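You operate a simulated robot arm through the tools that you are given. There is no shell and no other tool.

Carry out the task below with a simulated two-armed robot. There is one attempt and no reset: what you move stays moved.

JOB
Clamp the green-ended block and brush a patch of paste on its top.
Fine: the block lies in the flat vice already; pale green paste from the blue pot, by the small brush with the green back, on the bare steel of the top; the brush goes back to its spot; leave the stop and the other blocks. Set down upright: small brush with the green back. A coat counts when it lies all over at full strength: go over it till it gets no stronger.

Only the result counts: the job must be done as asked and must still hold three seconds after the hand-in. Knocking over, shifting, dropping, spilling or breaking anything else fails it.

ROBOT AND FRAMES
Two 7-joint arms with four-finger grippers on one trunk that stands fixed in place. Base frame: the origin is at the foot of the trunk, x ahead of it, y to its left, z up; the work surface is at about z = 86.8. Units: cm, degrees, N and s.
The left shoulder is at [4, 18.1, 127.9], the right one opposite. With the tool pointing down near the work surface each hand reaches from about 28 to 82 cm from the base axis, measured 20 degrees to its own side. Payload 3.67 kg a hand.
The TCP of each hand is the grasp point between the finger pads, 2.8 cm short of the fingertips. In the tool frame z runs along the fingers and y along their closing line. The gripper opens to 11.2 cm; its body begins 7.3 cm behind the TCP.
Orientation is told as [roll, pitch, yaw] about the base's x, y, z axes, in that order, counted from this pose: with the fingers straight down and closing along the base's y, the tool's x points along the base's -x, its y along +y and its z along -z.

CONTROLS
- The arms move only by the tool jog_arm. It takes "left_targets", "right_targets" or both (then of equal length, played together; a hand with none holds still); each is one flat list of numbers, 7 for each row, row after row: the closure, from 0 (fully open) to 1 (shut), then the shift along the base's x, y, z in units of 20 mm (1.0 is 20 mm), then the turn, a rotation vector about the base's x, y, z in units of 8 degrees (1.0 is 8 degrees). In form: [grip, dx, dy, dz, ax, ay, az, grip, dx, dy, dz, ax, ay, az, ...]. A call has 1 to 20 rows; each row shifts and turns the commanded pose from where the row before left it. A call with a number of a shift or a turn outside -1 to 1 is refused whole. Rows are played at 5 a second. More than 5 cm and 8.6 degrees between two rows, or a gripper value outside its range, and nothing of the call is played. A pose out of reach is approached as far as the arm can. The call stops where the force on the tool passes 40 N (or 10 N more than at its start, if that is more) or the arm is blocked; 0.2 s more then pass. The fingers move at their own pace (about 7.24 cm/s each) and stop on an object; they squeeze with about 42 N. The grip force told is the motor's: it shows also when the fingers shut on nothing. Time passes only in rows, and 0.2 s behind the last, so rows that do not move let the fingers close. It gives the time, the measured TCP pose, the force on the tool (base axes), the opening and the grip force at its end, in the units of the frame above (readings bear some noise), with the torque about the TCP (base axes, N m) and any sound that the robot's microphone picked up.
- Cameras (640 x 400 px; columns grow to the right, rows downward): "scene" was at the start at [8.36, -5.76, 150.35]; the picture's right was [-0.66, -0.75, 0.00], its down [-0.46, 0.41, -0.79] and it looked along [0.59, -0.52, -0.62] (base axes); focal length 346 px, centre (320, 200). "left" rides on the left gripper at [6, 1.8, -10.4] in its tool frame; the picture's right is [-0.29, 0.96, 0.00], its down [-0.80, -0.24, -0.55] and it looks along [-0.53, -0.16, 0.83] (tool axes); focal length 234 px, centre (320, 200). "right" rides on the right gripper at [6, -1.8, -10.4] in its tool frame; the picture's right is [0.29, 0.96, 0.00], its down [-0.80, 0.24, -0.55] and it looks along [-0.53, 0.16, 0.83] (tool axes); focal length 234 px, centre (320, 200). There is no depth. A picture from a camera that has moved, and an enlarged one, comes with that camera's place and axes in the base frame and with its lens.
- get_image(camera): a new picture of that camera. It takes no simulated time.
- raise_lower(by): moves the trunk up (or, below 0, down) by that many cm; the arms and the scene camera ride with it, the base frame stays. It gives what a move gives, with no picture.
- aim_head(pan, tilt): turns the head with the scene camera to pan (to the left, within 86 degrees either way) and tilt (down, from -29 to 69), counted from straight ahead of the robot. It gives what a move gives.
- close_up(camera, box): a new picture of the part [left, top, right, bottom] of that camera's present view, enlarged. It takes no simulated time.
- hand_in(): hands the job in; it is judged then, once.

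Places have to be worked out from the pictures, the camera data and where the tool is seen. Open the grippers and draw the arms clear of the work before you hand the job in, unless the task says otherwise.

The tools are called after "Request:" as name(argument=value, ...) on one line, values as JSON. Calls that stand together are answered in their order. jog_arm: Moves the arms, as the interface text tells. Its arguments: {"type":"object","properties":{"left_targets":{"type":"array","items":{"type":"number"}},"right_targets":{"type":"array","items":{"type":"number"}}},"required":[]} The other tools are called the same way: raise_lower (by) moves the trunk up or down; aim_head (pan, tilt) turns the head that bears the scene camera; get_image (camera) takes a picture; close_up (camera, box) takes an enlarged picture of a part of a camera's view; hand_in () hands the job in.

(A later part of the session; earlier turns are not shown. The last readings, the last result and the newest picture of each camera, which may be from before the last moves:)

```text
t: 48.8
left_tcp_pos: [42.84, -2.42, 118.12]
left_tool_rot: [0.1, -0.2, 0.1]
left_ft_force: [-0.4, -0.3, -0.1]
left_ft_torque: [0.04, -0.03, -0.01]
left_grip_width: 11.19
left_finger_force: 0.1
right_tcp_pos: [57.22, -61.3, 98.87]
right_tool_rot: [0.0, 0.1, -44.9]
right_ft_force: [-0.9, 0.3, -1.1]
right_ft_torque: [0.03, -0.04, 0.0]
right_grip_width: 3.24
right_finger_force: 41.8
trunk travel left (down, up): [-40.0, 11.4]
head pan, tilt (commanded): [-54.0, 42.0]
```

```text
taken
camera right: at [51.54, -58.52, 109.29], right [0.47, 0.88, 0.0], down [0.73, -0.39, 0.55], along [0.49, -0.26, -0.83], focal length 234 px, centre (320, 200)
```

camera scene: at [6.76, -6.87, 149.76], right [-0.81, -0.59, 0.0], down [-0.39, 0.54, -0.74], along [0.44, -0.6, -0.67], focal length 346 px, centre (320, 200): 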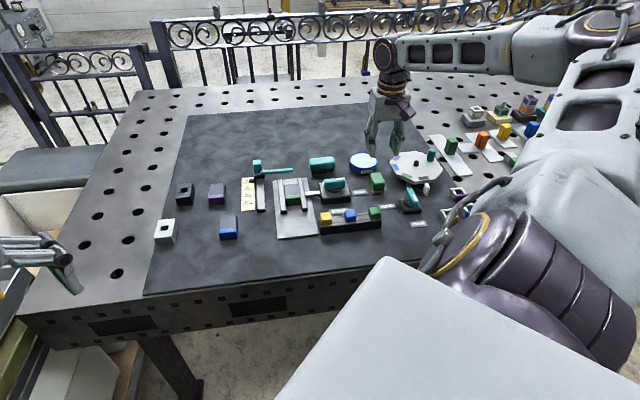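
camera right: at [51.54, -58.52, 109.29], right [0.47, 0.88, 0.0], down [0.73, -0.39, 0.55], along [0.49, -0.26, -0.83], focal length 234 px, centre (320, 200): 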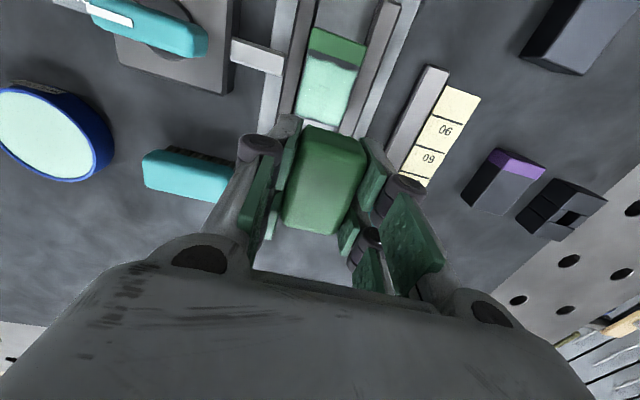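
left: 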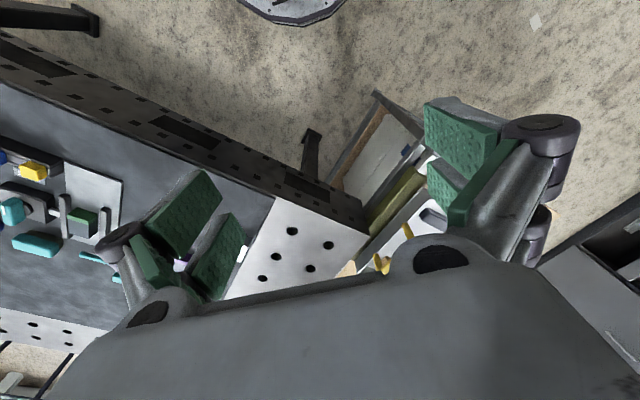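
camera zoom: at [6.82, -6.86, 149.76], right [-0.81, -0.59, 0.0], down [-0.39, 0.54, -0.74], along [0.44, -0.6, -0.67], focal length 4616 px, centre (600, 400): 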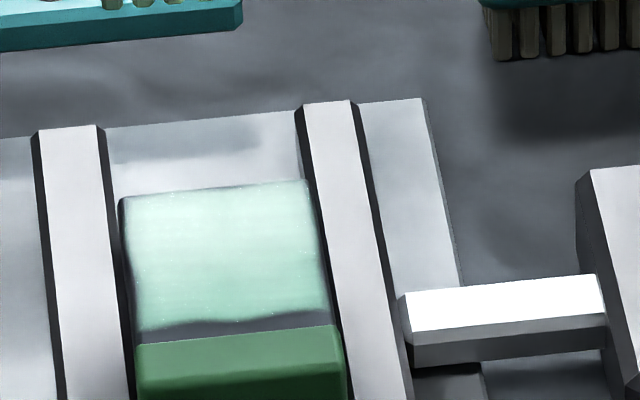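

The steel is coated except a strip about half a centimetre wide beside the green end. I enlarge to judge the coat's evenness.

Request:
close_up(camera="right", box=[280, 20, 376, 80])

Request:
close_up(camera="right", box=[280, 70, 376, 130])

Request:
close_up(camera="scene", box=[282, 178, 314, 198])

Request:
close_up(camera="scene", box=[340, 140, 388, 170])

```text
6.67 times, centred on (328, 50) of right
camera zoom: at [51.54, -58.52, 109.29], right [0.47, 0.88, 0.0], down [0.73, -0.39, 0.55], along [0.49, -0.26, -0.83], focal length 1561 px, centre (267, 1200)
```

zoom: 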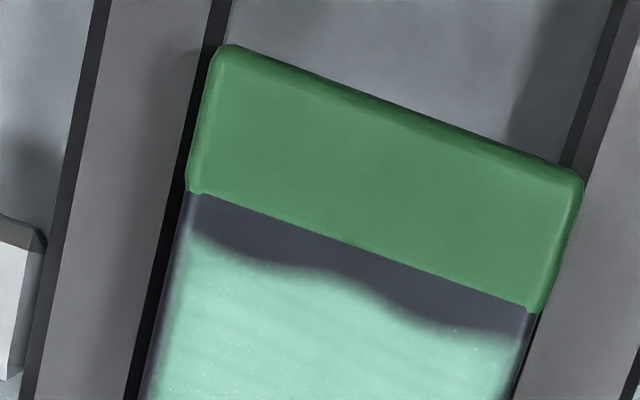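

```text
6.67 times, centred on (328, 100) of right
camera zoom: at [51.54, -58.52, 109.29], right [0.47, 0.88, 0.0], down [0.73, -0.39, 0.55], along [0.49, -0.26, -0.83], focal length 1561 px, centre (267, 867)
```

zoom: 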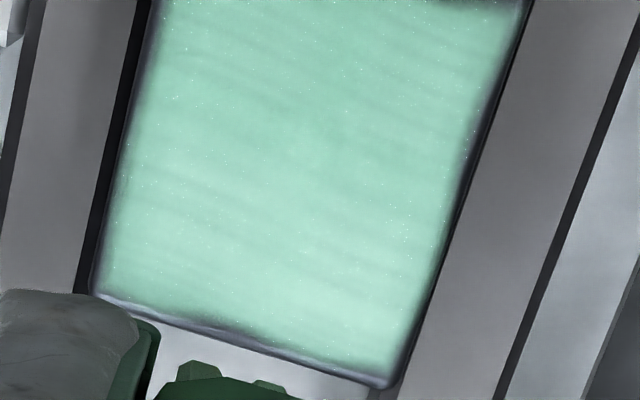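

```text
16.00 times, centred on (298, 188) of scene
camera zoom: at [6.82, -6.86, 149.76], right [-0.81, -0.59, 0.0], down [-0.39, 0.54, -0.74], along [0.44, -0.6, -0.67], focal length 5539 px, centre (672, 392)
```

zoom: 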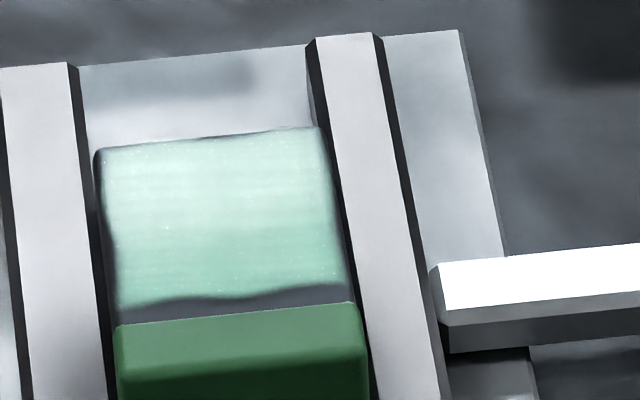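

```text
13.33 times, centred on (364, 155) of scene
camera zoom: at [6.82, -6.86, 149.76], right [-0.81, -0.59, 0.0], down [-0.39, 0.54, -0.74], along [0.44, -0.6, -0.67], focal length 4616 px, centre (-267, 800)
```

zoom: 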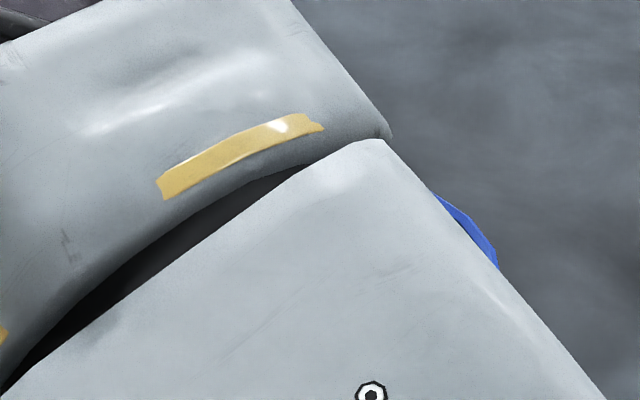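

The coat is even, but a strip by the green boundary is bare and the side edges are slightly thin. I return to a spot 5 mm further toward the green end, just above the steel, and check.

Request:
jog_arm(right_targets=[1.0, -0.4, 0.4, 0, 0, 0, 0, 1.0, -0.5, 0.5, 0, 0, 0, 0, 1.0, -0.46, 0.46, -0.2, 0, 0, 0, 1.0, 0, 0, -0.6, 0, 0, 0, 1.0, 0, 0, -0.8, 0, 0, 0, 1.0, 0, 0, -0.6, 0, 0, 0, 1.0, 0, 0, -0.3, 0, 0, 0, 1.0, 0, 0, 0, 0, 0, 0])

Request:
close_up(camera="scene", box=[275, 170, 323, 200])

Request:
close_up(camera="right", box=[270, 60, 398, 140])

```text
t: 50.5
left_tcp_pos: [42.74, -2.36, 118.12]
left_tool_rot: [0.0, -0.2, 0.2]
left_ft_force: [-0.3, -0.6, -0.1]
left_ft_torque: [0.03, 0.02, -0.01]
left_grip_width: 11.22
left_finger_force: 0.0
right_tcp_pos: [54.56, -58.65, 93.96]
right_tool_rot: [0.0, 0.0, -45.0]
right_ft_force: [0.5, -0.3, -0.6]
right_ft_torque: [-0.03, 0.01, 0.04]
right_grip_width: 3.26
right_finger_force: 41.7
trunk travel left (down, up): [-40.0, 11.4]
head pan, tilt (commanded): [-54.0, 42.0]
```

```text
13.33 times, centred on (299, 185) of scene
camera zoom: at [6.78, -6.85, 149.76], right [-0.81, -0.59, 0.0], down [-0.39, 0.54, -0.74], along [0.44, -0.6, -0.67], focal length 4616 px, centre (600, 400)
```

zoom: 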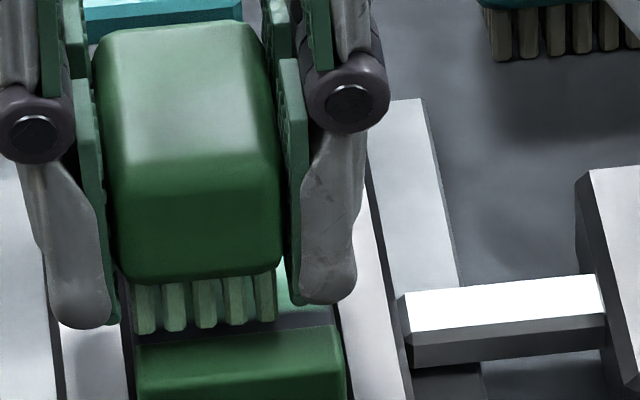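

```text
5.00 times, centred on (334, 100) of right
camera zoom: at [48.83, -55.77, 104.28], right [0.47, 0.88, 0.0], down [0.73, -0.39, 0.55], along [0.49, -0.26, -0.83], focal length 1171 px, centre (250, 700)
```

zoom: 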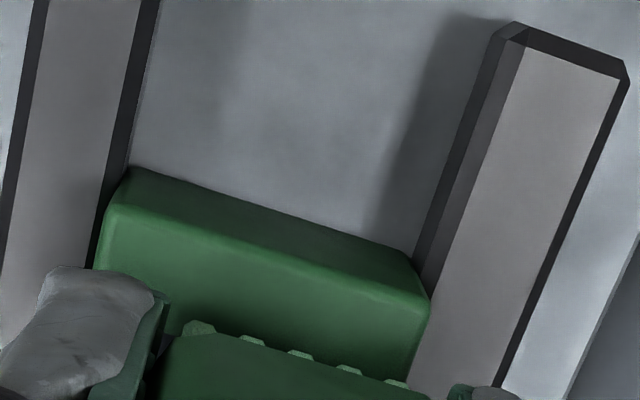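

The near bristles now hang just at the green boundary. I lower to light contact and go across this strip twice.

Request:
jog_arm(right_targets=[1.0, 0, 0, -0.2, 0, 0, 0, 1.0, 0.053, 0.053, -0.1, 0, 0, 0, 1.0, -0.0707, -0.0707, 0, 0, 0, 0, 1.0, -0.0707, -0.0707, 0, 0, 0, 0, 1.0, -0.0707, -0.0707, 0, 0, 0, 0, 1.0, -0.0707, -0.0707, 0, 0, 0, 0, 1.0, -0.0707, -0.0707, 0, 0, 0, 0, 1.0, -0.0707, -0.0707, 0, 0, 0, 0, 1.0, -0.0707, -0.0707, 0, 0, 0, 0, 1.0, -0.0707, -0.0707, 0, 0, 0, 0, 1.0, 0.0707, 0.0707, 0, 0, 0, 0, 1.0, 0.0707, 0.0707, 0, 0, 0, 0, 1.0, 0.0707, 0.0707, 0, 0, 0, 0, 1.0, 0.0707, 0.0707, 0, 0, 0, 0, 1.0, 0.0707, 0.0707, 0, 0, 0, 0, 1.0, 0.0707, 0.0707, 0, 0, 0, 0, 1.0, 0.0707, 0.0707, 0, 0, 0, 0, 1.0, 0.0707, 0.0707, 0, 0, 0, 0])

Request:
close_up(camera="scene", box=[275, 170, 323, 200])

```text
t: 54.4
left_tcp_pos: [42.9, -2.34, 118.16]
left_tool_rot: [0.0, -0.2, 0.1]
left_ft_force: [-0.5, 0.2, -0.9]
left_ft_torque: [0.02, 0.0, -0.02]
left_grip_width: 11.19
left_finger_force: 0.0
right_tcp_pos: [54.65, -58.47, 93.3]
right_tool_rot: [0.0, 0.0, -45.0]
right_ft_force: [-0.9, -0.6, 5.0]
right_ft_torque: [-0.01, 0.0, -0.01]
right_grip_width: 3.28
right_finger_force: 42.2
trunk travel left (down, up): [-40.0, 11.4]
head pan, tilt (commanded): [-54.0, 42.0]
```

```text
13.33 times, centred on (299, 185) of scene
camera zoom: at [6.74, -6.8, 149.77], right [-0.81, -0.59, 0.0], down [-0.39, 0.54, -0.74], along [0.44, -0.6, -0.67], focal length 4616 px, centre (600, 400)
```

zoom: 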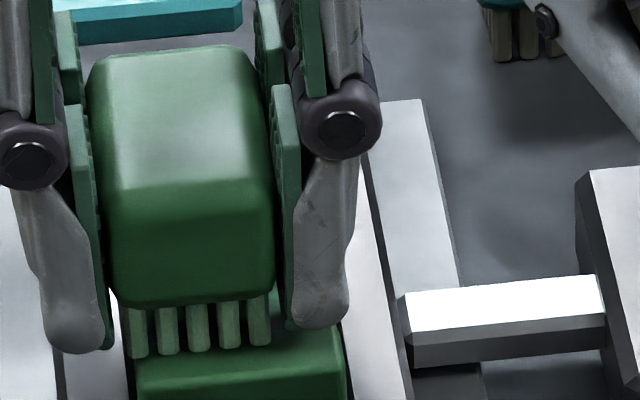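

I brush on along the left edge to the far end, across, and back along the right edge.

Request:
jog_arm(right_targets=[1.0, 0.0758, -0.0758, 0, 0, 0, 0, 1.0, 0.0758, -0.0758, 0, 0, 0, 0, 1.0, 0.0758, -0.0758, 0, 0, 0, 0, 1.0, 0.0758, -0.0758, 0, 0, 0, 0, 1.0, 0.0758, -0.0758, 0, 0, 0, 0, 1.0, 0.0758, -0.0758, 0, 0, 0, 0, 1.0, 0.0758, -0.0758, 0, 0, 0, 0, 1.0, -0.0707, -0.0707, 0, 0, 0, 0, 1.0, -0.0707, -0.0707, 0, 0, 0, 0, 1.0, -0.0707, -0.0707, 0, 0, 0, 0, 1.0, -0.0707, -0.0707, 0, 0, 0, 0, 1.0, -0.0707, -0.0707, 0, 0, 0, 0, 1.0, -0.0707, -0.0707, 0, 0, 0, 0, 1.0, -0.0707, -0.0707, 0, 0, 0, 0, 1.0, -0.0707, -0.0707, 0, 0, 0, 0, 1.0, -0.0919, 0.0919, 0, 0, 0, 0, 1.0, -0.0919, 0.0919, 0, 0, 0, 0, 1.0, -0.0919, 0.0919, 0, 0, 0, 0, 1.0, -0.0919, 0.0919, 0, 0, 0, 0, 1.0, -0.0919, 0.0919, 0, 0, 0, 0])

Request:
jog_arm(right_targets=[1.0, 0, 0, 0.3, 0, 0, 0, 1.0, 0, 0, 0.7, 0, 0, 0, 1.0, 0, 0, 0.9, 0, 0, 0, 1.0, 0.4, -0.4, 0.7, 0, 0, 0, 1.0, 0.6, -0.6, 0.2, 0, 0, 0, 1.0, 0.4, -0.4, 0, 0, 0, 0, 1.0, 0, 0, 0, 0, 0, 0])

Request:
close_up(camera="scene", box=[275, 170, 323, 200])

Request:
get_image(camera="right")

```text
t: 58.5
left_tcp_pos: [42.73, -2.44, 118.11]
left_tool_rot: [-0.1, -0.1, 0.1]
left_ft_force: [0.6, 0.4, 0.3]
left_ft_torque: [0.05, 0.01, 0.01]
left_grip_width: 11.19
left_finger_force: 0.1
right_tcp_pos: [53.61, -59.77, 93.4]
right_tool_rot: [0.0, 0.0, -45.0]
right_ft_force: [1.5, -1.4, 6.0]
right_ft_torque: [-0.05, -0.04, 0.0]
right_grip_width: 3.28
right_finger_force: 42.8
trunk travel left (down, up): [-40.0, 11.4]
head pan, tilt (commanded): [-54.0, 42.0]
```

```text
t: 60.1
left_tcp_pos: [42.99, -2.46, 118.1]
left_tool_rot: [0.1, -0.1, 0.1]
left_ft_force: [0.0, 0.5, 0.2]
left_ft_torque: [-0.03, 0.0, 0.01]
left_grip_width: 11.19
left_finger_force: 0.0
right_tcp_pos: [56.42, -62.58, 98.91]
right_tool_rot: [-0.1, -0.1, -45.0]
right_ft_force: [0.4, 1.0, -1.2]
right_ft_torque: [-0.02, 0.02, -0.03]
right_grip_width: 3.26
right_finger_force: 41.6
trunk travel left (down, up): [-40.0, 11.4]
head pan, tilt (commanded): [-54.0, 42.0]
```

```text
13.33 times, centred on (299, 185) of scene
camera zoom: at [6.78, -6.84, 149.76], right [-0.81, -0.59, 0.0], down [-0.39, 0.54, -0.74], along [0.44, -0.6, -0.67], focal length 4616 px, centre (600, 400)
```

zoom: 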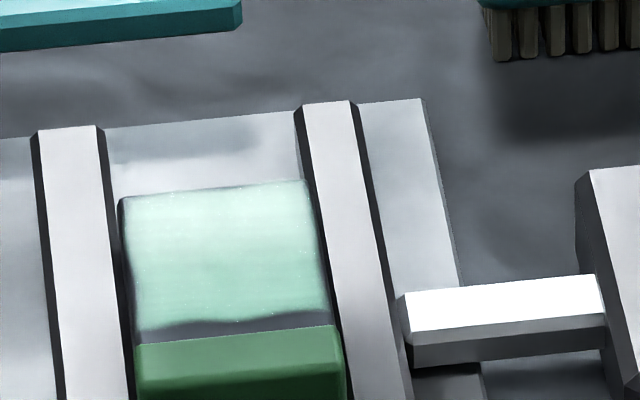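

```text
taken
camera right: at [50.8, -59.74, 109.26], right [0.47, 0.88, 0.0], down [0.73, -0.39, 0.55], along [0.49, -0.26, -0.83], focal length 234 px, centre (320, 200)
```

right: 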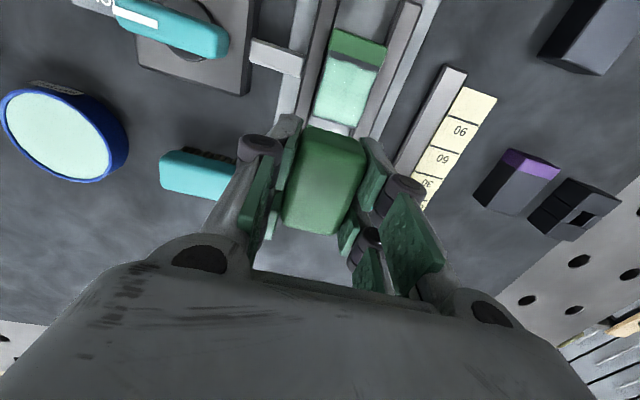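

The patch's outline did not change with the second going-over, so the brush may be spent or the patch limited. I compare the coat and the bristles closely.

Request:
close_up(camera="right", box=[300, 20, 396, 80])

Request:
close_up(camera="right", box=[300, 70, 396, 130])

Request:
close_up(camera="scene", box=[270, 130, 350, 180])

```text
6.67 times, centred on (348, 50) of right
camera zoom: at [50.8, -59.74, 109.26], right [0.47, 0.88, 0.0], down [0.73, -0.39, 0.55], along [0.49, -0.26, -0.83], focal length 1561 px, centre (133, 1200)
```

zoom: 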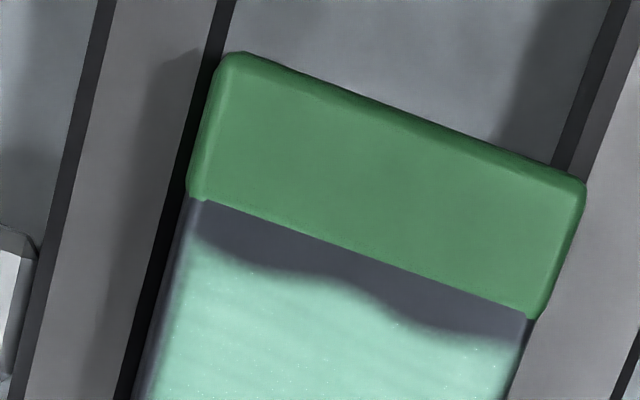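

```text
6.67 times, centred on (348, 100) of right
camera zoom: at [50.8, -59.74, 109.26], right [0.47, 0.88, 0.0], down [0.73, -0.39, 0.55], along [0.49, -0.26, -0.83], focal length 1561 px, centre (133, 867)
```

zoom: 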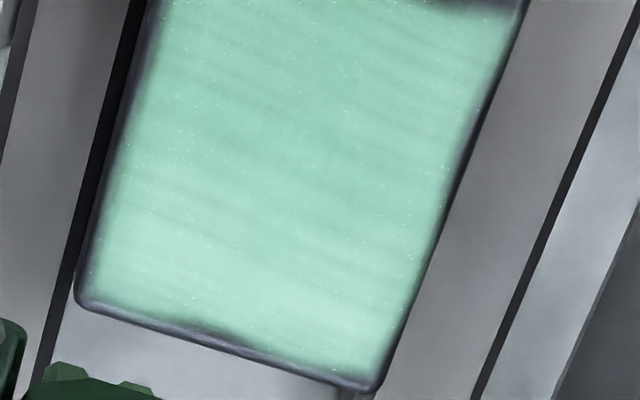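

```text
8.00 times, centred on (310, 155) of scene
camera zoom: at [6.78, -6.84, 149.76], right [-0.81, -0.59, 0.0], down [-0.39, 0.54, -0.74], along [0.44, -0.6, -0.67], focal length 2770 px, centre (400, 560)
```

zoom: 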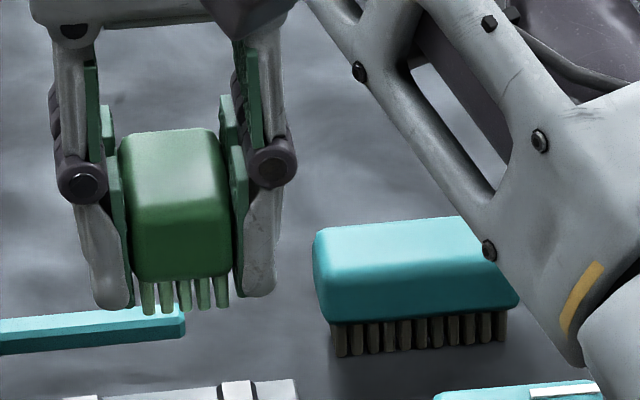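

The bristles still carry paste and the patch looks the same after the second pass. To be sure of full strength I dip once more and go over it again; first I carry the brush back over the pot.

Request:
jog_arm(right_targets=[1.0, -0.2, -0.42, 0, 0, 0, 0, 1.0, -0.42, -0.85, 0, 0, 0, 0, 1.0, -0.45, -0.9, 0, 0, 0, 0, 1.0, -0.45, -0.9, 0, 0, 0, 0, 1.0, -0.45, -0.9, 0, 0, 0, 0, 1.0, -0.45, -0.9, 0, 0, 0, 0, 1.0, -0.45, -0.9, 0, 0, 0, 0, 1.0, -0.45, -0.9, 0, 0, 0, 0, 1.0, -0.45, -0.9, 0, 0, 0, 0, 1.0, -0.45, -0.9, 0, 0, 0, 0, 1.0, -0.45, -0.9, 0, 0, 0, 0, 1.0, -0.33, -0.79, 0, 0, 0, 0, 1.0, 0, 0, 0, 0, 0, 0])

Request:
close_up(camera="scene", box=[330, 110, 442, 180])

Request:
close_up(camera="scene", box=[275, 170, 323, 200])

```text
t: 63.0
left_tcp_pos: [42.8, -2.32, 118.1]
left_tool_rot: [0.0, -0.1, 0.1]
left_ft_force: [0.1, -0.3, -0.3]
left_ft_torque: [0.02, -0.01, -0.02]
left_grip_width: 11.21
left_finger_force: 0.0
right_tcp_pos: [46.4, -82.81, 98.91]
right_tool_rot: [0.1, 0.1, -45.0]
right_ft_force: [0.3, -0.1, 0.2]
right_ft_torque: [0.05, -0.01, -0.04]
right_grip_width: 3.29
right_finger_force: 42.0
trunk travel left (down, up): [-40.0, 11.4]
head pan, tilt (commanded): [-54.0, 42.0]
```

```text
5.71 times, centred on (386, 145) of scene
camera zoom: at [6.8, -6.84, 149.76], right [-0.81, -0.59, 0.0], down [-0.39, 0.54, -0.74], along [0.44, -0.6, -0.67], focal length 1978 px, centre (-57, 514)
```

zoom: 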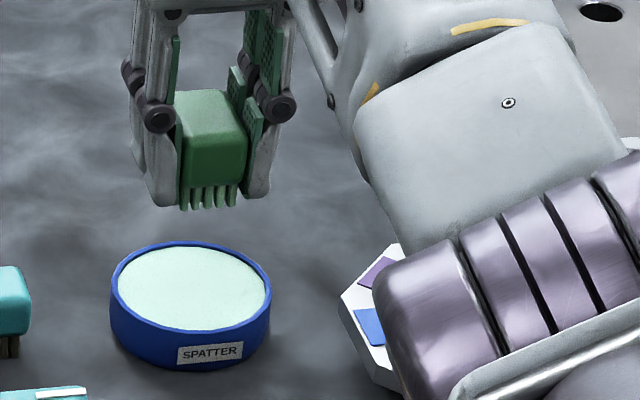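

```text
13.33 times, centred on (299, 185) of scene
camera zoom: at [6.8, -6.84, 149.76], right [-0.81, -0.59, 0.0], down [-0.39, 0.54, -0.74], along [0.44, -0.6, -0.67], focal length 4616 px, centre (600, 400)
```

zoom: 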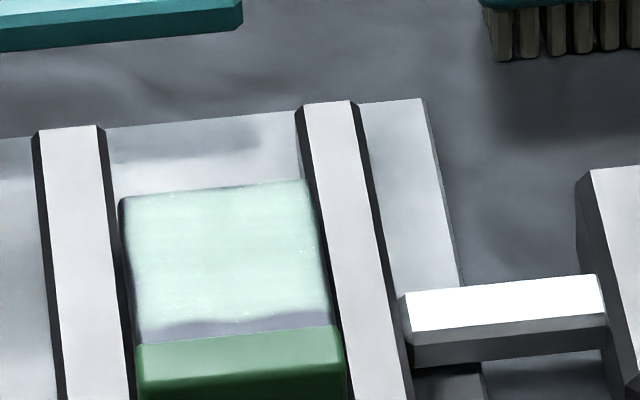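

The arm's elbow has swung to a different place than at the first dip. I look at the whole scene to check that it clears the table before going down.

Request:
get_image(camera="scene")

Request:
get_image(camera="left")

Request:
get_image(camera="right")

```text
taken
camera scene: at [6.8, -6.84, 149.76], right [-0.81, -0.59, 0.0], down [-0.39, 0.54, -0.74], along [0.44, -0.6, -0.67], focal length 346 px, centre (320, 200)
```

scene: 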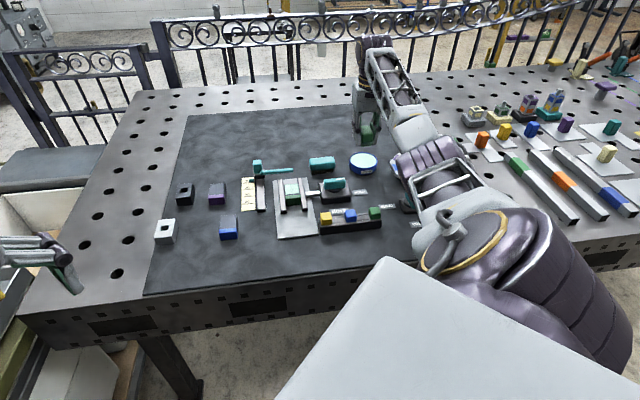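

```text
taken
camera left: at [36.9, -0.55, 128.44], right [0.29, 0.96, 0.0], down [0.8, -0.24, 0.56], along [0.53, -0.16, -0.83], focal length 234 px, centre (320, 200)
```

left: 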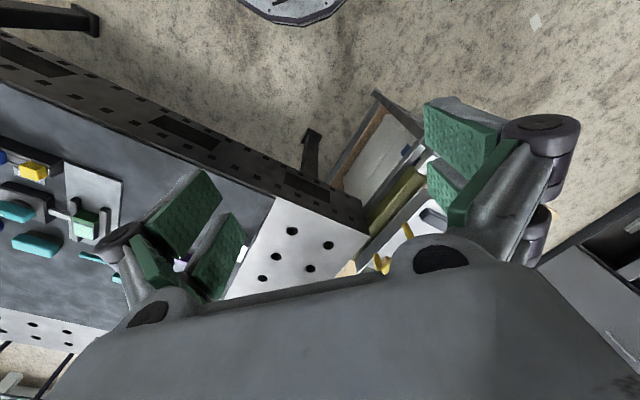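

```text
taken
camera right: at [40.81, -80.05, 109.22], right [0.47, 0.88, 0.0], down [0.73, -0.39, 0.55], along [0.49, -0.26, -0.83], focal length 234 px, centre (320, 200)
```

right: 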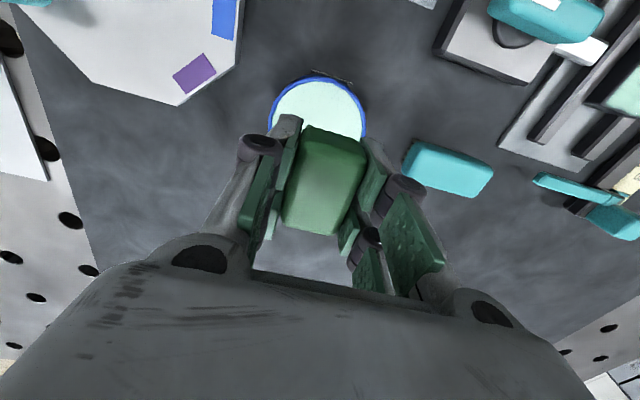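

The arm is nearly stretched toward the pot, so the elbow lies high on the line from the shoulder and is clear. I lower into the pot as before.

Request:
jog_arm(right_targets=[1.0, 0, 0, -0.4, 0, 0, 0, 1.0, 0, 0, -0.6, 0, 0, 0, 1.0, 0, 0, -0.6, 0, 0, 0, 1.0, 0, 0, -0.6, 0, 0, 0, 1.0, 0, 0, -0.4, 0, 0, 0, 1.0, 0, 0, -0.2, 0, 0, 0, 1.0, 0, 0, 0, 0, 0, 0])

Request:
close_up(camera="scene", box=[340, 140, 388, 170])

```text
t: 64.5
left_tcp_pos: [42.84, -2.42, 118.1]
left_tool_rot: [0.1, -0.1, 0.2]
left_ft_force: [-0.3, 0.6, 0.8]
left_ft_torque: [0.01, 0.0, -0.01]
left_grip_width: 11.18
left_finger_force: 0.2
right_tcp_pos: [46.42, -82.84, 93.22]
right_tool_rot: [0.0, 0.1, -45.0]
right_ft_force: [0.1, -0.2, -0.7]
right_ft_torque: [0.0, 0.02, -0.02]
right_grip_width: 3.28
right_finger_force: 42.2
trunk travel left (down, up): [-40.0, 11.4]
head pan, tilt (commanded): [-54.0, 42.0]
```

```text
13.33 times, centred on (364, 155) of scene
camera zoom: at [6.79, -6.86, 149.76], right [-0.81, -0.59, 0.0], down [-0.39, 0.54, -0.74], along [0.44, -0.6, -0.67], focal length 4616 px, centre (-267, 800)
```

zoom: 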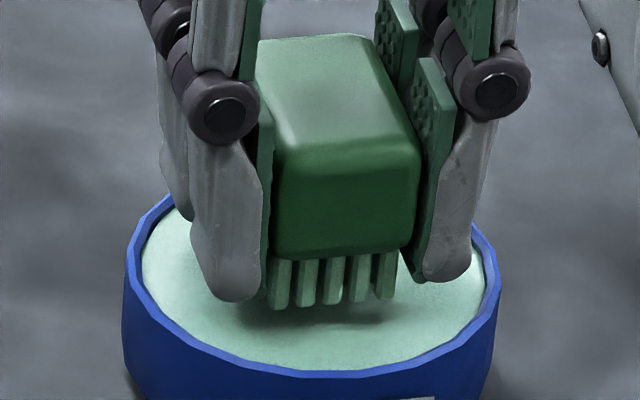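

The brush hangs just over the paste, clear of the rim. I lower the last 6 mm to touch it, pause, and lift out again.

Request:
jog_arm(right_targets=[1.0, 0, 0, -0.15, 0, 0, 0, 1.0, 0, 0, -0.1, 0, 0, 0, 1.0, 0, 0, -0.07, 0, 0, 0, 1.0, 0, 0, 0, 0, 0, 0, 1.0, 0, 0, 0, 0, 0, 0])

Request:
jog_arm(right_targets=[1.0, 0, 0, 0.2, 0, 0, 0, 1.0, 0, 0, 0.4, 0, 0, 0, 1.0, 0, 0, 0.6, 0, 0, 0, 1.0, 0, 0, 0.7, 0, 0, 0, 1.0, 0, 0, 0.7, 0, 0, 0, 1.0, 0, 0, 0.5, 0, 0, 0])

Request:
close_up(camera="scene", box=[330, 110, 442, 180])

```text
t: 65.8
left_tcp_pos: [42.82, -2.4, 118.11]
left_tool_rot: [0.0, -0.1, 0.1]
left_ft_force: [-0.5, -0.4, -0.9]
left_ft_torque: [0.0, 0.0, -0.03]
left_grip_width: 11.17
left_finger_force: 0.0
right_tcp_pos: [46.42, -82.88, 92.66]
right_tool_rot: [0.0, 0.0, -45.1]
right_ft_force: [-0.1, 0.0, -0.1]
right_ft_torque: [0.03, 0.04, 0.0]
right_grip_width: 3.26
right_finger_force: 41.4
trunk travel left (down, up): [-40.0, 11.4]
head pan, tilt (commanded): [-54.0, 42.0]
```

```text
t: 67.2
left_tcp_pos: [42.84, -2.37, 118.14]
left_tool_rot: [0.0, -0.1, 0.1]
left_ft_force: [0.0, 0.4, 0.5]
left_ft_torque: [0.01, 0.01, 0.01]
left_grip_width: 11.18
left_finger_force: 0.0
right_tcp_pos: [46.38, -82.86, 98.96]
right_tool_rot: [0.0, 0.0, -45.0]
right_ft_force: [0.7, -0.4, -0.3]
right_ft_torque: [-0.01, -0.02, 0.02]
right_grip_width: 3.28
right_finger_force: 42.6
trunk travel left (down, up): [-40.0, 11.4]
head pan, tilt (commanded): [-54.0, 42.0]
```

```text
5.71 times, centred on (386, 145) of scene
camera zoom: at [6.78, -6.84, 149.76], right [-0.81, -0.59, 0.0], down [-0.39, 0.54, -0.74], along [0.44, -0.6, -0.67], focal length 1978 px, centre (-57, 514)
```

zoom: 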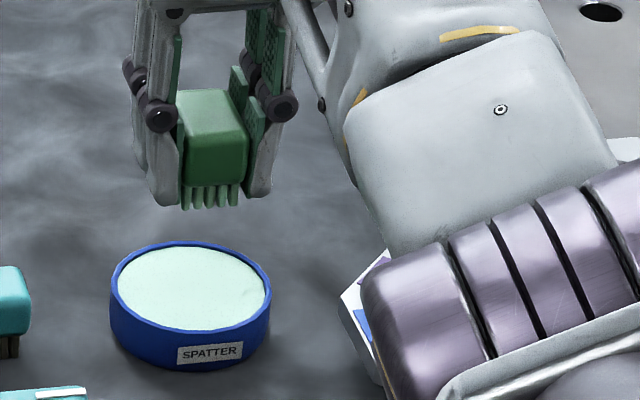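

That dip met no contact force, so the brush has shifted slightly up in the grip and may not have touched. I dip again about 3 mm deeper, in small steps.

Request:
jog_arm(right_targets=[1.0, 0, 0, -0.4, 0, 0, 0, 1.0, 0, 0, -0.6, 0, 0, 0, 1.0, 0, 0, -0.7, 0, 0, 0, 1.0, 0, 0, -0.7, 0, 0, 0, 1.0, 0, 0, -0.5, 0, 0, 0, 1.0, 0, 0, -0.25, 0, 0, 0, 1.0, 0, 0, -0.05, 0, 0, 0, 1.0, 0, 0, -0.05, 0, 0, 0, 1.0, 0, 0, 0, 0, 0, 0])

Request:
close_up(camera="scene", box=[340, 140, 388, 170])

```text
t: 69.2
left_tcp_pos: [42.78, -2.24, 118.07]
left_tool_rot: [-0.1, -0.1, 0.1]
left_ft_force: [0.8, 0.3, 0.4]
left_ft_torque: [0.03, -0.02, -0.02]
left_grip_width: 11.18
left_finger_force: 0.1
right_tcp_pos: [46.46, -82.82, 92.67]
right_tool_rot: [0.1, -0.2, -45.0]
right_ft_force: [1.9, -3.5, 13.1]
right_ft_torque: [0.02, 0.08, 0.02]
right_grip_width: 3.23
right_finger_force: 42.5
trunk travel left (down, up): [-40.0, 11.4]
head pan, tilt (commanded): [-54.0, 42.0]
```

```text
13.33 times, centred on (364, 155) of scene
camera zoom: at [6.72, -6.72, 149.78], right [-0.81, -0.59, 0.0], down [-0.39, 0.54, -0.74], along [0.44, -0.6, -0.67], focal length 4616 px, centre (-267, 800)
```

zoom: 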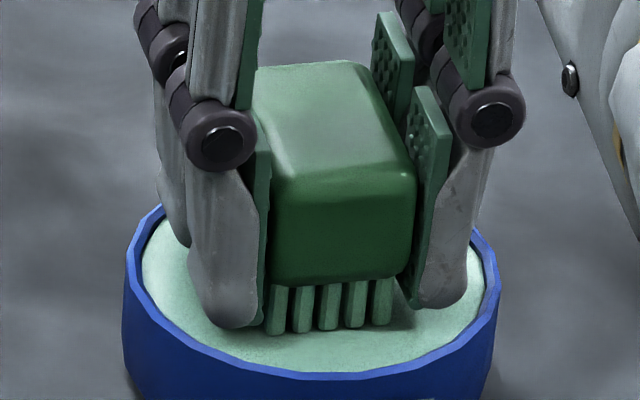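

Contact with 13 N: the brush is freshly loaded and has not slipped. I lift out and carry it back above the block.

Request:
jog_arm(right_targets=[1.0, 0, 0, 0.2, 0, 0, 0, 1.0, 0, 0, 0.45, 0, 0, 0, 1.0, 0, 0, 0.7, 0, 0, 0, 1.0, 0, 0, 0.8, 0, 0, 0, 1.0, 0, 0, 0.7, 0, 0, 0, 1.0, 0, 0, 0.4, 0, 0, 0])

Request:
jog_arm(right_targets=[1.0, 0.15, 0.4, 0, 0, 0, 0, 1.0, 0.28, 0.8, 0, 0, 0, 0, 1.0, 0.3, 0.9, 0, 0, 0, 0, 1.0, 0.3, 0.9, 0, 0, 0, 0, 1.0, 0.3, 0.9, 0, 0, 0, 0, 1.0, 0.3, 0.9, 0, 0, 0, 0, 1.0, 0.3, 0.9, 0, 0, 0, 0, 1.0, 0.3, 0.9, 0, 0, 0, 0, 1.0, 0.3, 0.9, 0, 0, 0, 0, 1.0, 0.3, 0.9, 0, 0, 0, 0, 1.0, 0.3, 0.9, 0, 0, 0, 0, 1.0, 0.3, 0.9, 0, 0, 0, 0, 1.0, 0.3, 0.9, 0, 0, 0, 0, 1.0, 0.27, 0.55, 0, 0, 0, 0, 1.0, 0, 0, 0, 0, 0, 0])

Request:
close_up(camera="scene", box=[255, 130, 367, 200])

Request:
get_image(camera="scene")

```text
t: 70.5
left_tcp_pos: [42.75, -2.38, 118.11]
left_tool_rot: [0.0, -0.1, 0.0]
left_ft_force: [0.0, -0.1, 0.1]
left_ft_torque: [0.01, 0.0, 0.02]
left_grip_width: 11.21
left_finger_force: 0.0
right_tcp_pos: [46.43, -82.96, 98.8]
right_tool_rot: [0.0, 0.0, -45.0]
right_ft_force: [0.8, -0.1, -0.7]
right_ft_torque: [-0.01, 0.0, -0.01]
right_grip_width: 3.28
right_finger_force: 42.1
trunk travel left (down, up): [-40.0, 11.4]
head pan, tilt (commanded): [-54.0, 42.0]
```

```text
t: 73.8
left_tcp_pos: [43.01, -2.45, 118.08]
left_tool_rot: [-0.1, -0.1, 0.1]
left_ft_force: [0.4, -0.3, -0.4]
left_ft_torque: [-0.02, -0.03, 0.02]
left_grip_width: 11.2
left_finger_force: 0.0
right_tcp_pos: [54.42, -59.56, 98.74]
right_tool_rot: [0.0, 0.0, -45.0]
right_ft_force: [-0.5, -0.3, -0.7]
right_ft_torque: [0.01, -0.01, 0.02]
right_grip_width: 3.27
right_finger_force: 42.4
trunk travel left (down, up): [-40.0, 11.4]
head pan, tilt (commanded): [-54.0, 42.0]
```

```text
5.71 times, centred on (311, 165) of scene
camera zoom: at [6.78, -6.87, 149.76], right [-0.81, -0.59, 0.0], down [-0.39, 0.54, -0.74], along [0.44, -0.6, -0.67], focal length 1978 px, centre (371, 400)
```

zoom: 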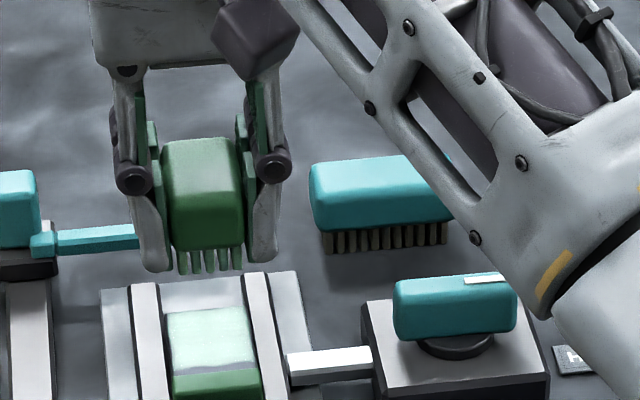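

```text
taken
camera scene: at [6.78, -6.87, 149.76], right [-0.81, -0.59, 0.0], down [-0.39, 0.54, -0.74], along [0.44, -0.6, -0.67], focal length 346 px, centre (320, 200)
```

scene: 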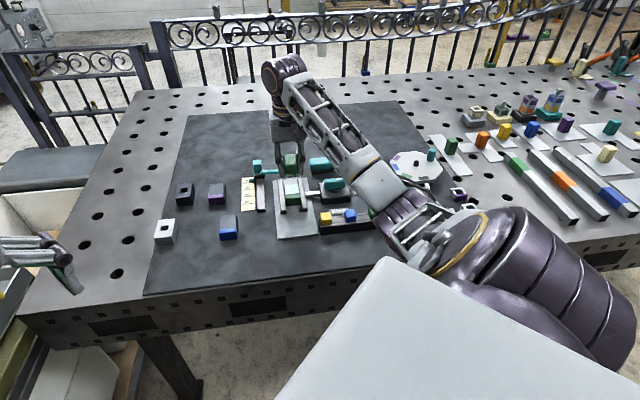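

The brush is above the block again and the arm is clear of the table. I lower to light contact and brush across the coat again.

Request:
jog_arm(right_targets=[1.0, 0, 0, -0.5, 0, 0, 0, 1.0, 0, 0, -0.7, 0, 0, 0, 1.0, 0, 0, -0.7, 0, 0, 0, 1.0, 0, 0, -0.5, 0, 0, 0, 1.0, 0, 0, -0.3, 0, 0, 0, 1.0, 0, 0, -0.1, 0, 0, 0, 1.0, 0.09, 0.09, 0, 0, 0, 0, 1.0, 0.09, 0.09, 0, 0, 0, 0, 1.0, 0.09, 0.09, 0, 0, 0, 0, 1.0, -0.09, -0.09, 0, 0, 0, 0, 1.0, -0.09, -0.09, 0, 0, 0, 0, 1.0, -0.09, -0.09, 0, 0, 0, 0, 1.0, -0.09, -0.09, 0, 0, 0, 0, 1.0, -0.09, -0.09, 0, 0, 0, 0, 1.0, -0.09, -0.09, 0, 0, 0, 0, 1.0, -0.07, 0.07, 0, 0, 0, 0, 1.0, -0.07, 0.07, 0, 0, 0, 0])

Request:
jog_arm(right_targets=[1.0, 0.09, 0.09, 0, 0, 0, 0, 1.0, 0.09, 0.09, 0, 0, 0, 0, 1.0, 0.09, 0.09, 0, 0, 0, 0, 1.0, 0.09, 0.09, 0, 0, 0, 0, 1.0, 0.09, 0.09, 0, 0, 0, 0, 1.0, 0.09, 0.09, 0, 0, 0, 0, 1.0, 0.08, -0.08, 0, 0, 0, 0, 1.0, 0.08, -0.08, 0, 0, 0, 0, 1.0, 0.08, -0.08, 0, 0, 0, 0, 1.0, 0.08, -0.08, 0, 0, 0, 0, 1.0, 0.08, -0.08, 0, 0, 0, 0, 1.0, -0.09, -0.09, 0, 0, 0, 0, 1.0, -0.09, -0.09, 0, 0, 0, 0, 1.0, -0.09, -0.09, 0, 0, 0, 0, 1.0, -0.09, -0.09, 0, 0, 0, 0, 1.0, -0.09, -0.09, 0, 0, 0, 0, 1.0, -0.09, -0.09, 0, 0, 0, 0, 1.0, -0.08, 0.08, 0, 0, 0, 0, 1.0, -0.08, 0.08, 0, 0, 0, 0])

Request:
close_up(camera="scene", box=[275, 170, 323, 200])

```text
t: 77.3
left_tcp_pos: [42.76, -2.4, 118.16]
left_tool_rot: [-0.1, -0.1, 0.0]
left_ft_force: [-0.6, 0.4, 0.0]
left_ft_torque: [0.01, 0.02, -0.01]
left_grip_width: 11.2
left_finger_force: 0.2
right_tcp_pos: [53.51, -59.84, 93.46]
right_tool_rot: [0.0, -0.1, -44.9]
right_ft_force: [0.9, -1.5, 7.0]
right_ft_torque: [-0.06, 0.01, -0.05]
right_grip_width: 3.26
right_finger_force: 42.1
trunk travel left (down, up): [-40.0, 11.4]
head pan, tilt (commanded): [-54.0, 42.0]
```

```text
t: 81.3
left_tcp_pos: [42.88, -2.26, 118.06]
left_tool_rot: [0.0, -0.1, 0.1]
left_ft_force: [-0.4, 0.2, -1.1]
left_ft_torque: [-0.01, 0.01, -0.02]
left_grip_width: 11.19
left_finger_force: 0.0
right_tcp_pos: [53.96, -60.39, 93.26]
right_tool_rot: [0.1, -0.1, -45.1]
right_ft_force: [2.0, -2.3, 7.9]
right_ft_torque: [-0.03, -0.03, -0.04]
right_grip_width: 3.25
right_finger_force: 42.1
trunk travel left (down, up): [-40.0, 11.4]
head pan, tilt (commanded): [-54.0, 42.0]
```

```text
13.33 times, centred on (299, 185) of scene
camera zoom: at [6.72, -6.78, 149.77], right [-0.81, -0.59, 0.0], down [-0.39, 0.54, -0.74], along [0.44, -0.6, -0.67], focal length 4616 px, centre (600, 400)
```

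zoom: 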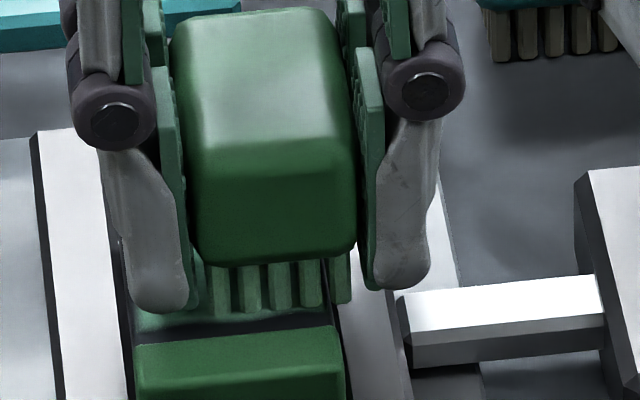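

The coat is going over well with 7 to 8 N. One more pass across the middle and the near part, then I lift and look.

Request:
jog_arm(right_targets=[1.0, 0.09, 0.09, 0, 0, 0, 0, 1.0, 0.09, 0.09, 0, 0, 0, 0, 1.0, 0.09, 0.09, 0, 0, 0, 0, 1.0, 0.09, 0.09, 0, 0, 0, 0, 1.0, 0.09, 0.09, 0, 0, 0, 0, 1.0, 0.09, 0.09, 0, 0, 0, 0, 1.0, -0.08, 0.08, 0, 0, 0, 0, 1.0, -0.08, 0.08, 0, 0, 0, 0, 1.0, -0.08, 0.08, 0, 0, 0, 0, 1.0, -0.09, -0.09, 0, 0, 0, 0, 1.0, -0.09, -0.09, 0, 0, 0, 0, 1.0, -0.09, -0.09, 0, 0, 0, 0, 1.0, -0.09, -0.09, 0, 0, 0, 0, 1.0, -0.09, -0.09, 0, 0, 0, 0, 1.0, -0.09, -0.09, 0, 0, 0, 0])

Request:
jog_arm(right_targets=[1.0, 0, 0, 0.3, 0, 0, 0, 1.0, 0, 0, 0.7, 0, 0, 0, 1.0, 0, 0, 0.9, 0, 0, 0, 1.0, 0.4, -0.4, 0.7, 0, 0, 0, 1.0, 0.6, -0.6, 0.2, 0, 0, 0, 1.0, 0.5, -0.5, 0, 0, 0, 0, 1.0, 0, 0, 0, 0, 0, 0])

Request:
close_up(camera="scene", box=[275, 170, 323, 200])

Request:
get_image(camera="right")

```text
t: 84.5
left_tcp_pos: [42.76, -2.34, 117.97]
left_tool_rot: [-0.1, 0.0, 0.0]
left_ft_force: [0.0, -0.5, 0.3]
left_ft_torque: [0.03, 0.0, 0.02]
left_grip_width: 11.2
left_finger_force: 0.2
right_tcp_pos: [53.65, -59.88, 93.4]
right_tool_rot: [0.0, 0.0, -44.9]
right_ft_force: [0.7, 0.7, 6.1]
right_ft_torque: [0.05, -0.06, -0.02]
right_grip_width: 3.25
right_finger_force: 42.0
trunk travel left (down, up): [-40.0, 11.4]
head pan, tilt (commanded): [-54.0, 42.0]
```

```text
t: 86.2
left_tcp_pos: [42.74, -2.39, 118.13]
left_tool_rot: [-0.1, -0.1, 0.1]
left_ft_force: [1.0, -0.3, 0.6]
left_ft_torque: [0.03, 0.0, -0.01]
left_grip_width: 11.18
left_finger_force: 0.0
right_tcp_pos: [56.68, -62.84, 98.88]
right_tool_rot: [0.0, 0.0, -45.0]
right_ft_force: [0.1, 0.0, -1.1]
right_ft_torque: [-0.02, 0.0, 0.01]
right_grip_width: 3.24
right_finger_force: 42.1
trunk travel left (down, up): [-40.0, 11.4]
head pan, tilt (commanded): [-54.0, 42.0]
```

```text
13.33 times, centred on (299, 185) of scene
camera zoom: at [6.77, -6.83, 149.76], right [-0.81, -0.59, 0.0], down [-0.39, 0.54, -0.74], along [0.44, -0.6, -0.67], focal length 4616 px, centre (600, 400)
```

zoom: 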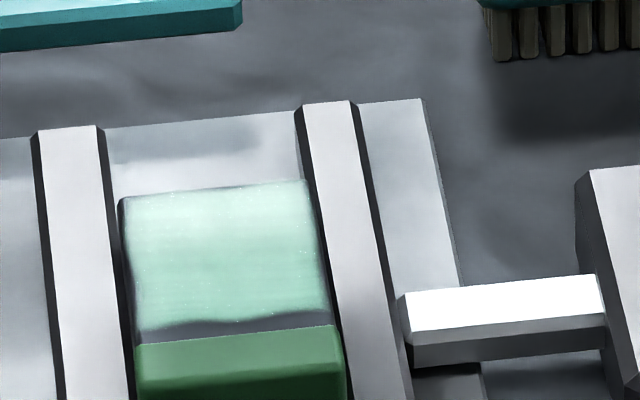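

```text
taken
camera right: at [51.03, -60.07, 109.31], right [0.47, 0.88, 0.0], down [0.73, -0.39, 0.55], along [0.49, -0.26, -0.83], focal length 234 px, centre (320, 200)
```

right: 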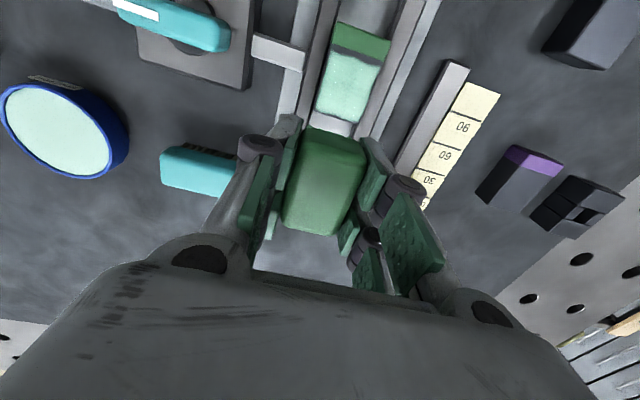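

The patch keeps the same outline and shade after a fresh dip and three more passes. I take one enlarged view to compare its strength with before.

Request:
close_up(camera="right", box=[300, 20, 396, 80])

Request:
close_up(camera="right", box=[300, 70, 396, 130])

Request:
get_image(camera="scene")

```text
6.67 times, centred on (348, 50) of right
camera zoom: at [51.03, -60.07, 109.31], right [0.47, 0.88, 0.0], down [0.73, -0.39, 0.55], along [0.49, -0.26, -0.83], focal length 1561 px, centre (133, 1200)
```

zoom: 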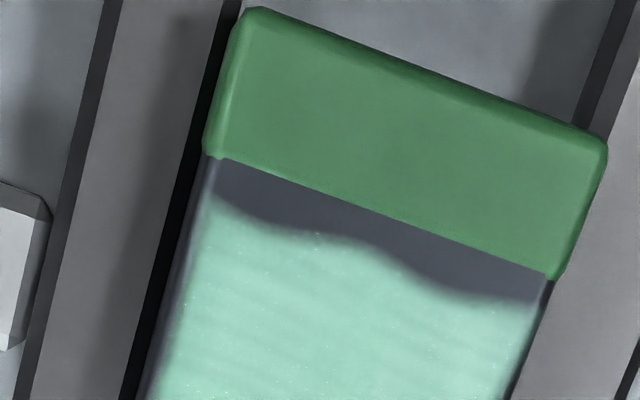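

```text
6.67 times, centred on (348, 100) of right
camera zoom: at [51.03, -60.07, 109.31], right [0.47, 0.88, 0.0], down [0.73, -0.39, 0.55], along [0.49, -0.26, -0.83], focal length 1561 px, centre (133, 867)
```

zoom: 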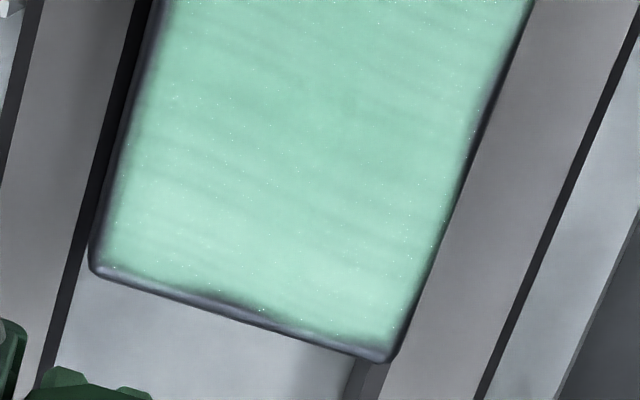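

```text
taken
camera scene: at [6.77, -6.83, 149.76], right [-0.81, -0.59, 0.0], down [-0.39, 0.54, -0.74], along [0.44, -0.6, -0.67], focal length 346 px, centre (320, 200)
```

scene: 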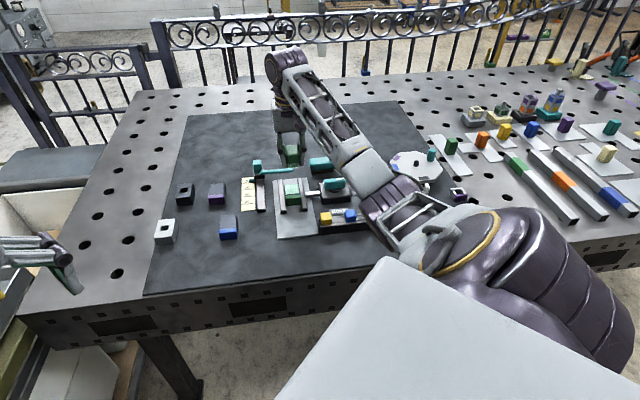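

The coat shows no further change, so it is at full strength. I carry the brush back to above its spot at [38.1, -76.1].

Request:
jog_arm(right_targets=[1.0, -0.4, -0.28, 0, 0, 0, 0, 1.0, -0.7, -0.5, 0, 0, 0, 0, 1.0, -0.8, -0.57, 0, 0, 0, 0, 1.0, -0.8, -0.57, 0, 0, 0, 0, 1.0, -0.8, -0.57, 0, 0, 0, 0, 1.0, -0.8, -0.57, 0, 0, 0, 0, 1.0, -0.8, -0.57, 0, 0, 0, 0, 1.0, -0.8, -0.57, 0, 0, 0, 0, 1.0, -0.8, -0.57, 0, 0, 0, 0, 1.0, -0.8, -0.57, 0, 0, 0, 0, 1.0, -0.8, -0.57, 0, 0, 0, 0, 1.0, -0.6, -0.43, 0, 0, 0, 0, 1.0, -0.39, -0.29, 0, 0, 0, 0, 1.0, 0, 0, 0, 0, 0, 0])

Request:
close_up(camera="scene", box=[330, 130, 442, 200])

Request:
get_image(camera="right")

Request:
get_image(camera="scene")

```text
t: 89.2
left_tcp_pos: [42.82, -2.24, 118.04]
left_tool_rot: [0.0, -0.1, 0.1]
left_ft_force: [-0.2, -0.7, 0.6]
left_ft_torque: [-0.03, 0.02, 0.0]
left_grip_width: 11.2
left_finger_force: 0.0
right_tcp_pos: [38.05, -76.09, 98.94]
right_tool_rot: [0.0, 0.0, -45.0]
right_ft_force: [0.3, -0.2, -0.5]
right_ft_torque: [0.05, -0.02, 0.0]
right_grip_width: 3.23
right_finger_force: 41.7
trunk travel left (down, up): [-40.0, 11.4]
head pan, tilt (commanded): [-54.0, 42.0]
```

```text
5.71 times, centred on (386, 165) of scene
camera zoom: at [6.8, -6.85, 149.76], right [-0.81, -0.59, 0.0], down [-0.39, 0.54, -0.74], along [0.44, -0.6, -0.67], focal length 1978 px, centre (-57, 400)
```

zoom: 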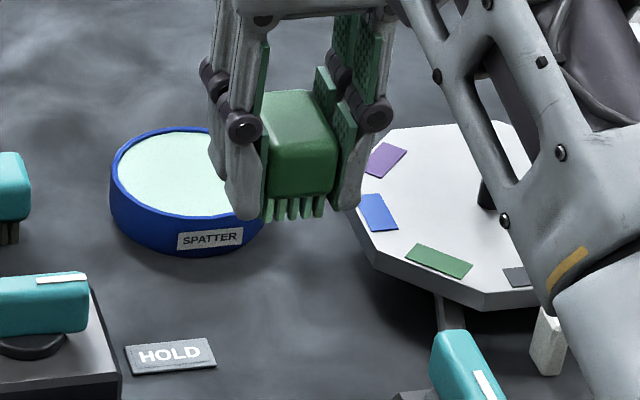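

```text
taken
camera right: at [32.4, -73.29, 109.24], right [0.47, 0.88, 0.0], down [0.73, -0.39, 0.55], along [0.49, -0.26, -0.83], focal length 234 px, centre (320, 200)
```

right: 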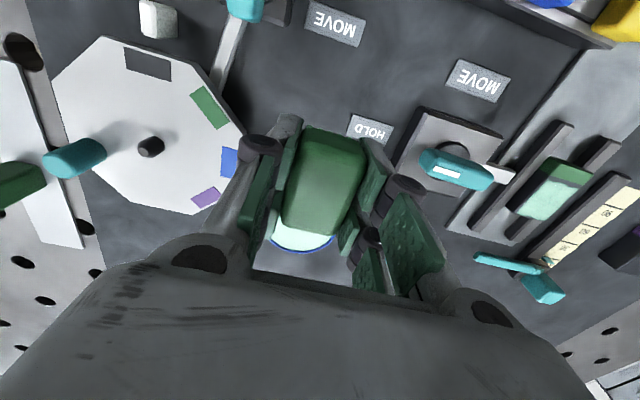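

```text
taken
camera scene: at [6.8, -6.85, 149.76], right [-0.81, -0.59, 0.0], down [-0.39, 0.54, -0.74], along [0.44, -0.6, -0.67], focal length 346 px, centre (320, 200)
```

scene: 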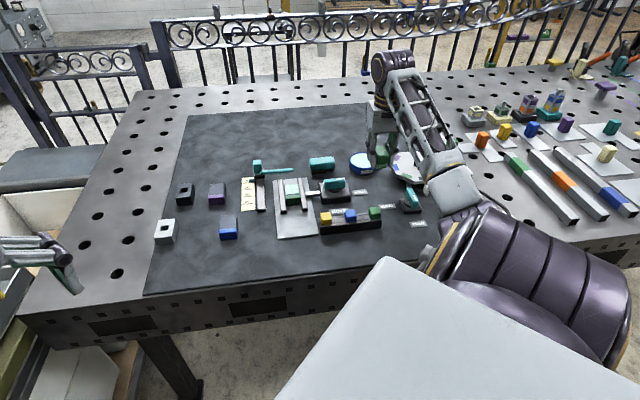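

The brush is over its spot and the arm is clear. I lower to about 5 mm above the mat and check.

Request:
jog_arm(right_targets=[1.0, 0.02, 0, -0.5, 0, 0, 0, 1.0, 0, 0, -0.8, 0, 0, 0, 1.0, 0, 0, -0.8, 0, 0, 0, 1.0, 0, 0, -0.8, 0, 0, 0, 1.0, 0, 0, -0.6, 0, 0, 0, 1.0, 0, 0, -0.4, 0, 0, 0, 1.0, 0, 0, -0.2, 0, 0, 0, 1.0, 0, 0, 0, 0, 0, 0])

Request:
close_up(camera="scene", box=[348, 160, 412, 200])

```text
t: 91.0
left_tcp_pos: [42.83, -2.39, 118.16]
left_tool_rot: [-0.1, -0.1, 0.2]
left_ft_force: [0.4, 0.2, 1.0]
left_ft_torque: [0.02, -0.01, -0.01]
left_grip_width: 11.21
left_finger_force: 0.1
right_tcp_pos: [38.06, -76.02, 90.71]
right_tool_rot: [0.1, 0.0, -45.1]
right_ft_force: [-0.1, 0.3, -0.2]
right_ft_torque: [-0.02, 0.01, 0.0]
right_grip_width: 3.26
right_finger_force: 42.2
trunk travel left (down, up): [-40.0, 11.4]
head pan, tilt (commanded): [-54.0, 42.0]
```

```text
10.00 times, centred on (380, 180) of scene
camera zoom: at [6.78, -6.85, 149.76], right [-0.81, -0.59, 0.0], down [-0.39, 0.54, -0.74], along [0.44, -0.6, -0.67], focal length 3462 px, centre (-280, 400)
```

zoom: 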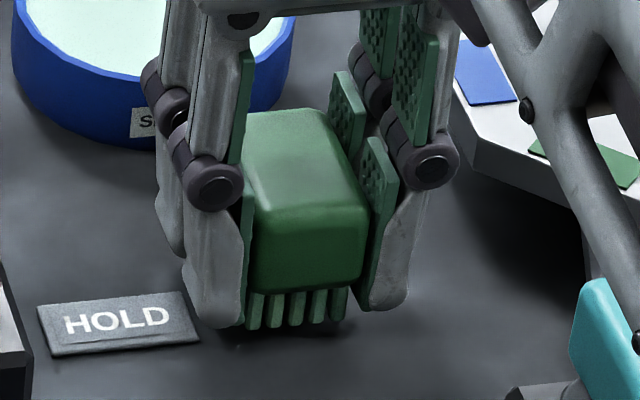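

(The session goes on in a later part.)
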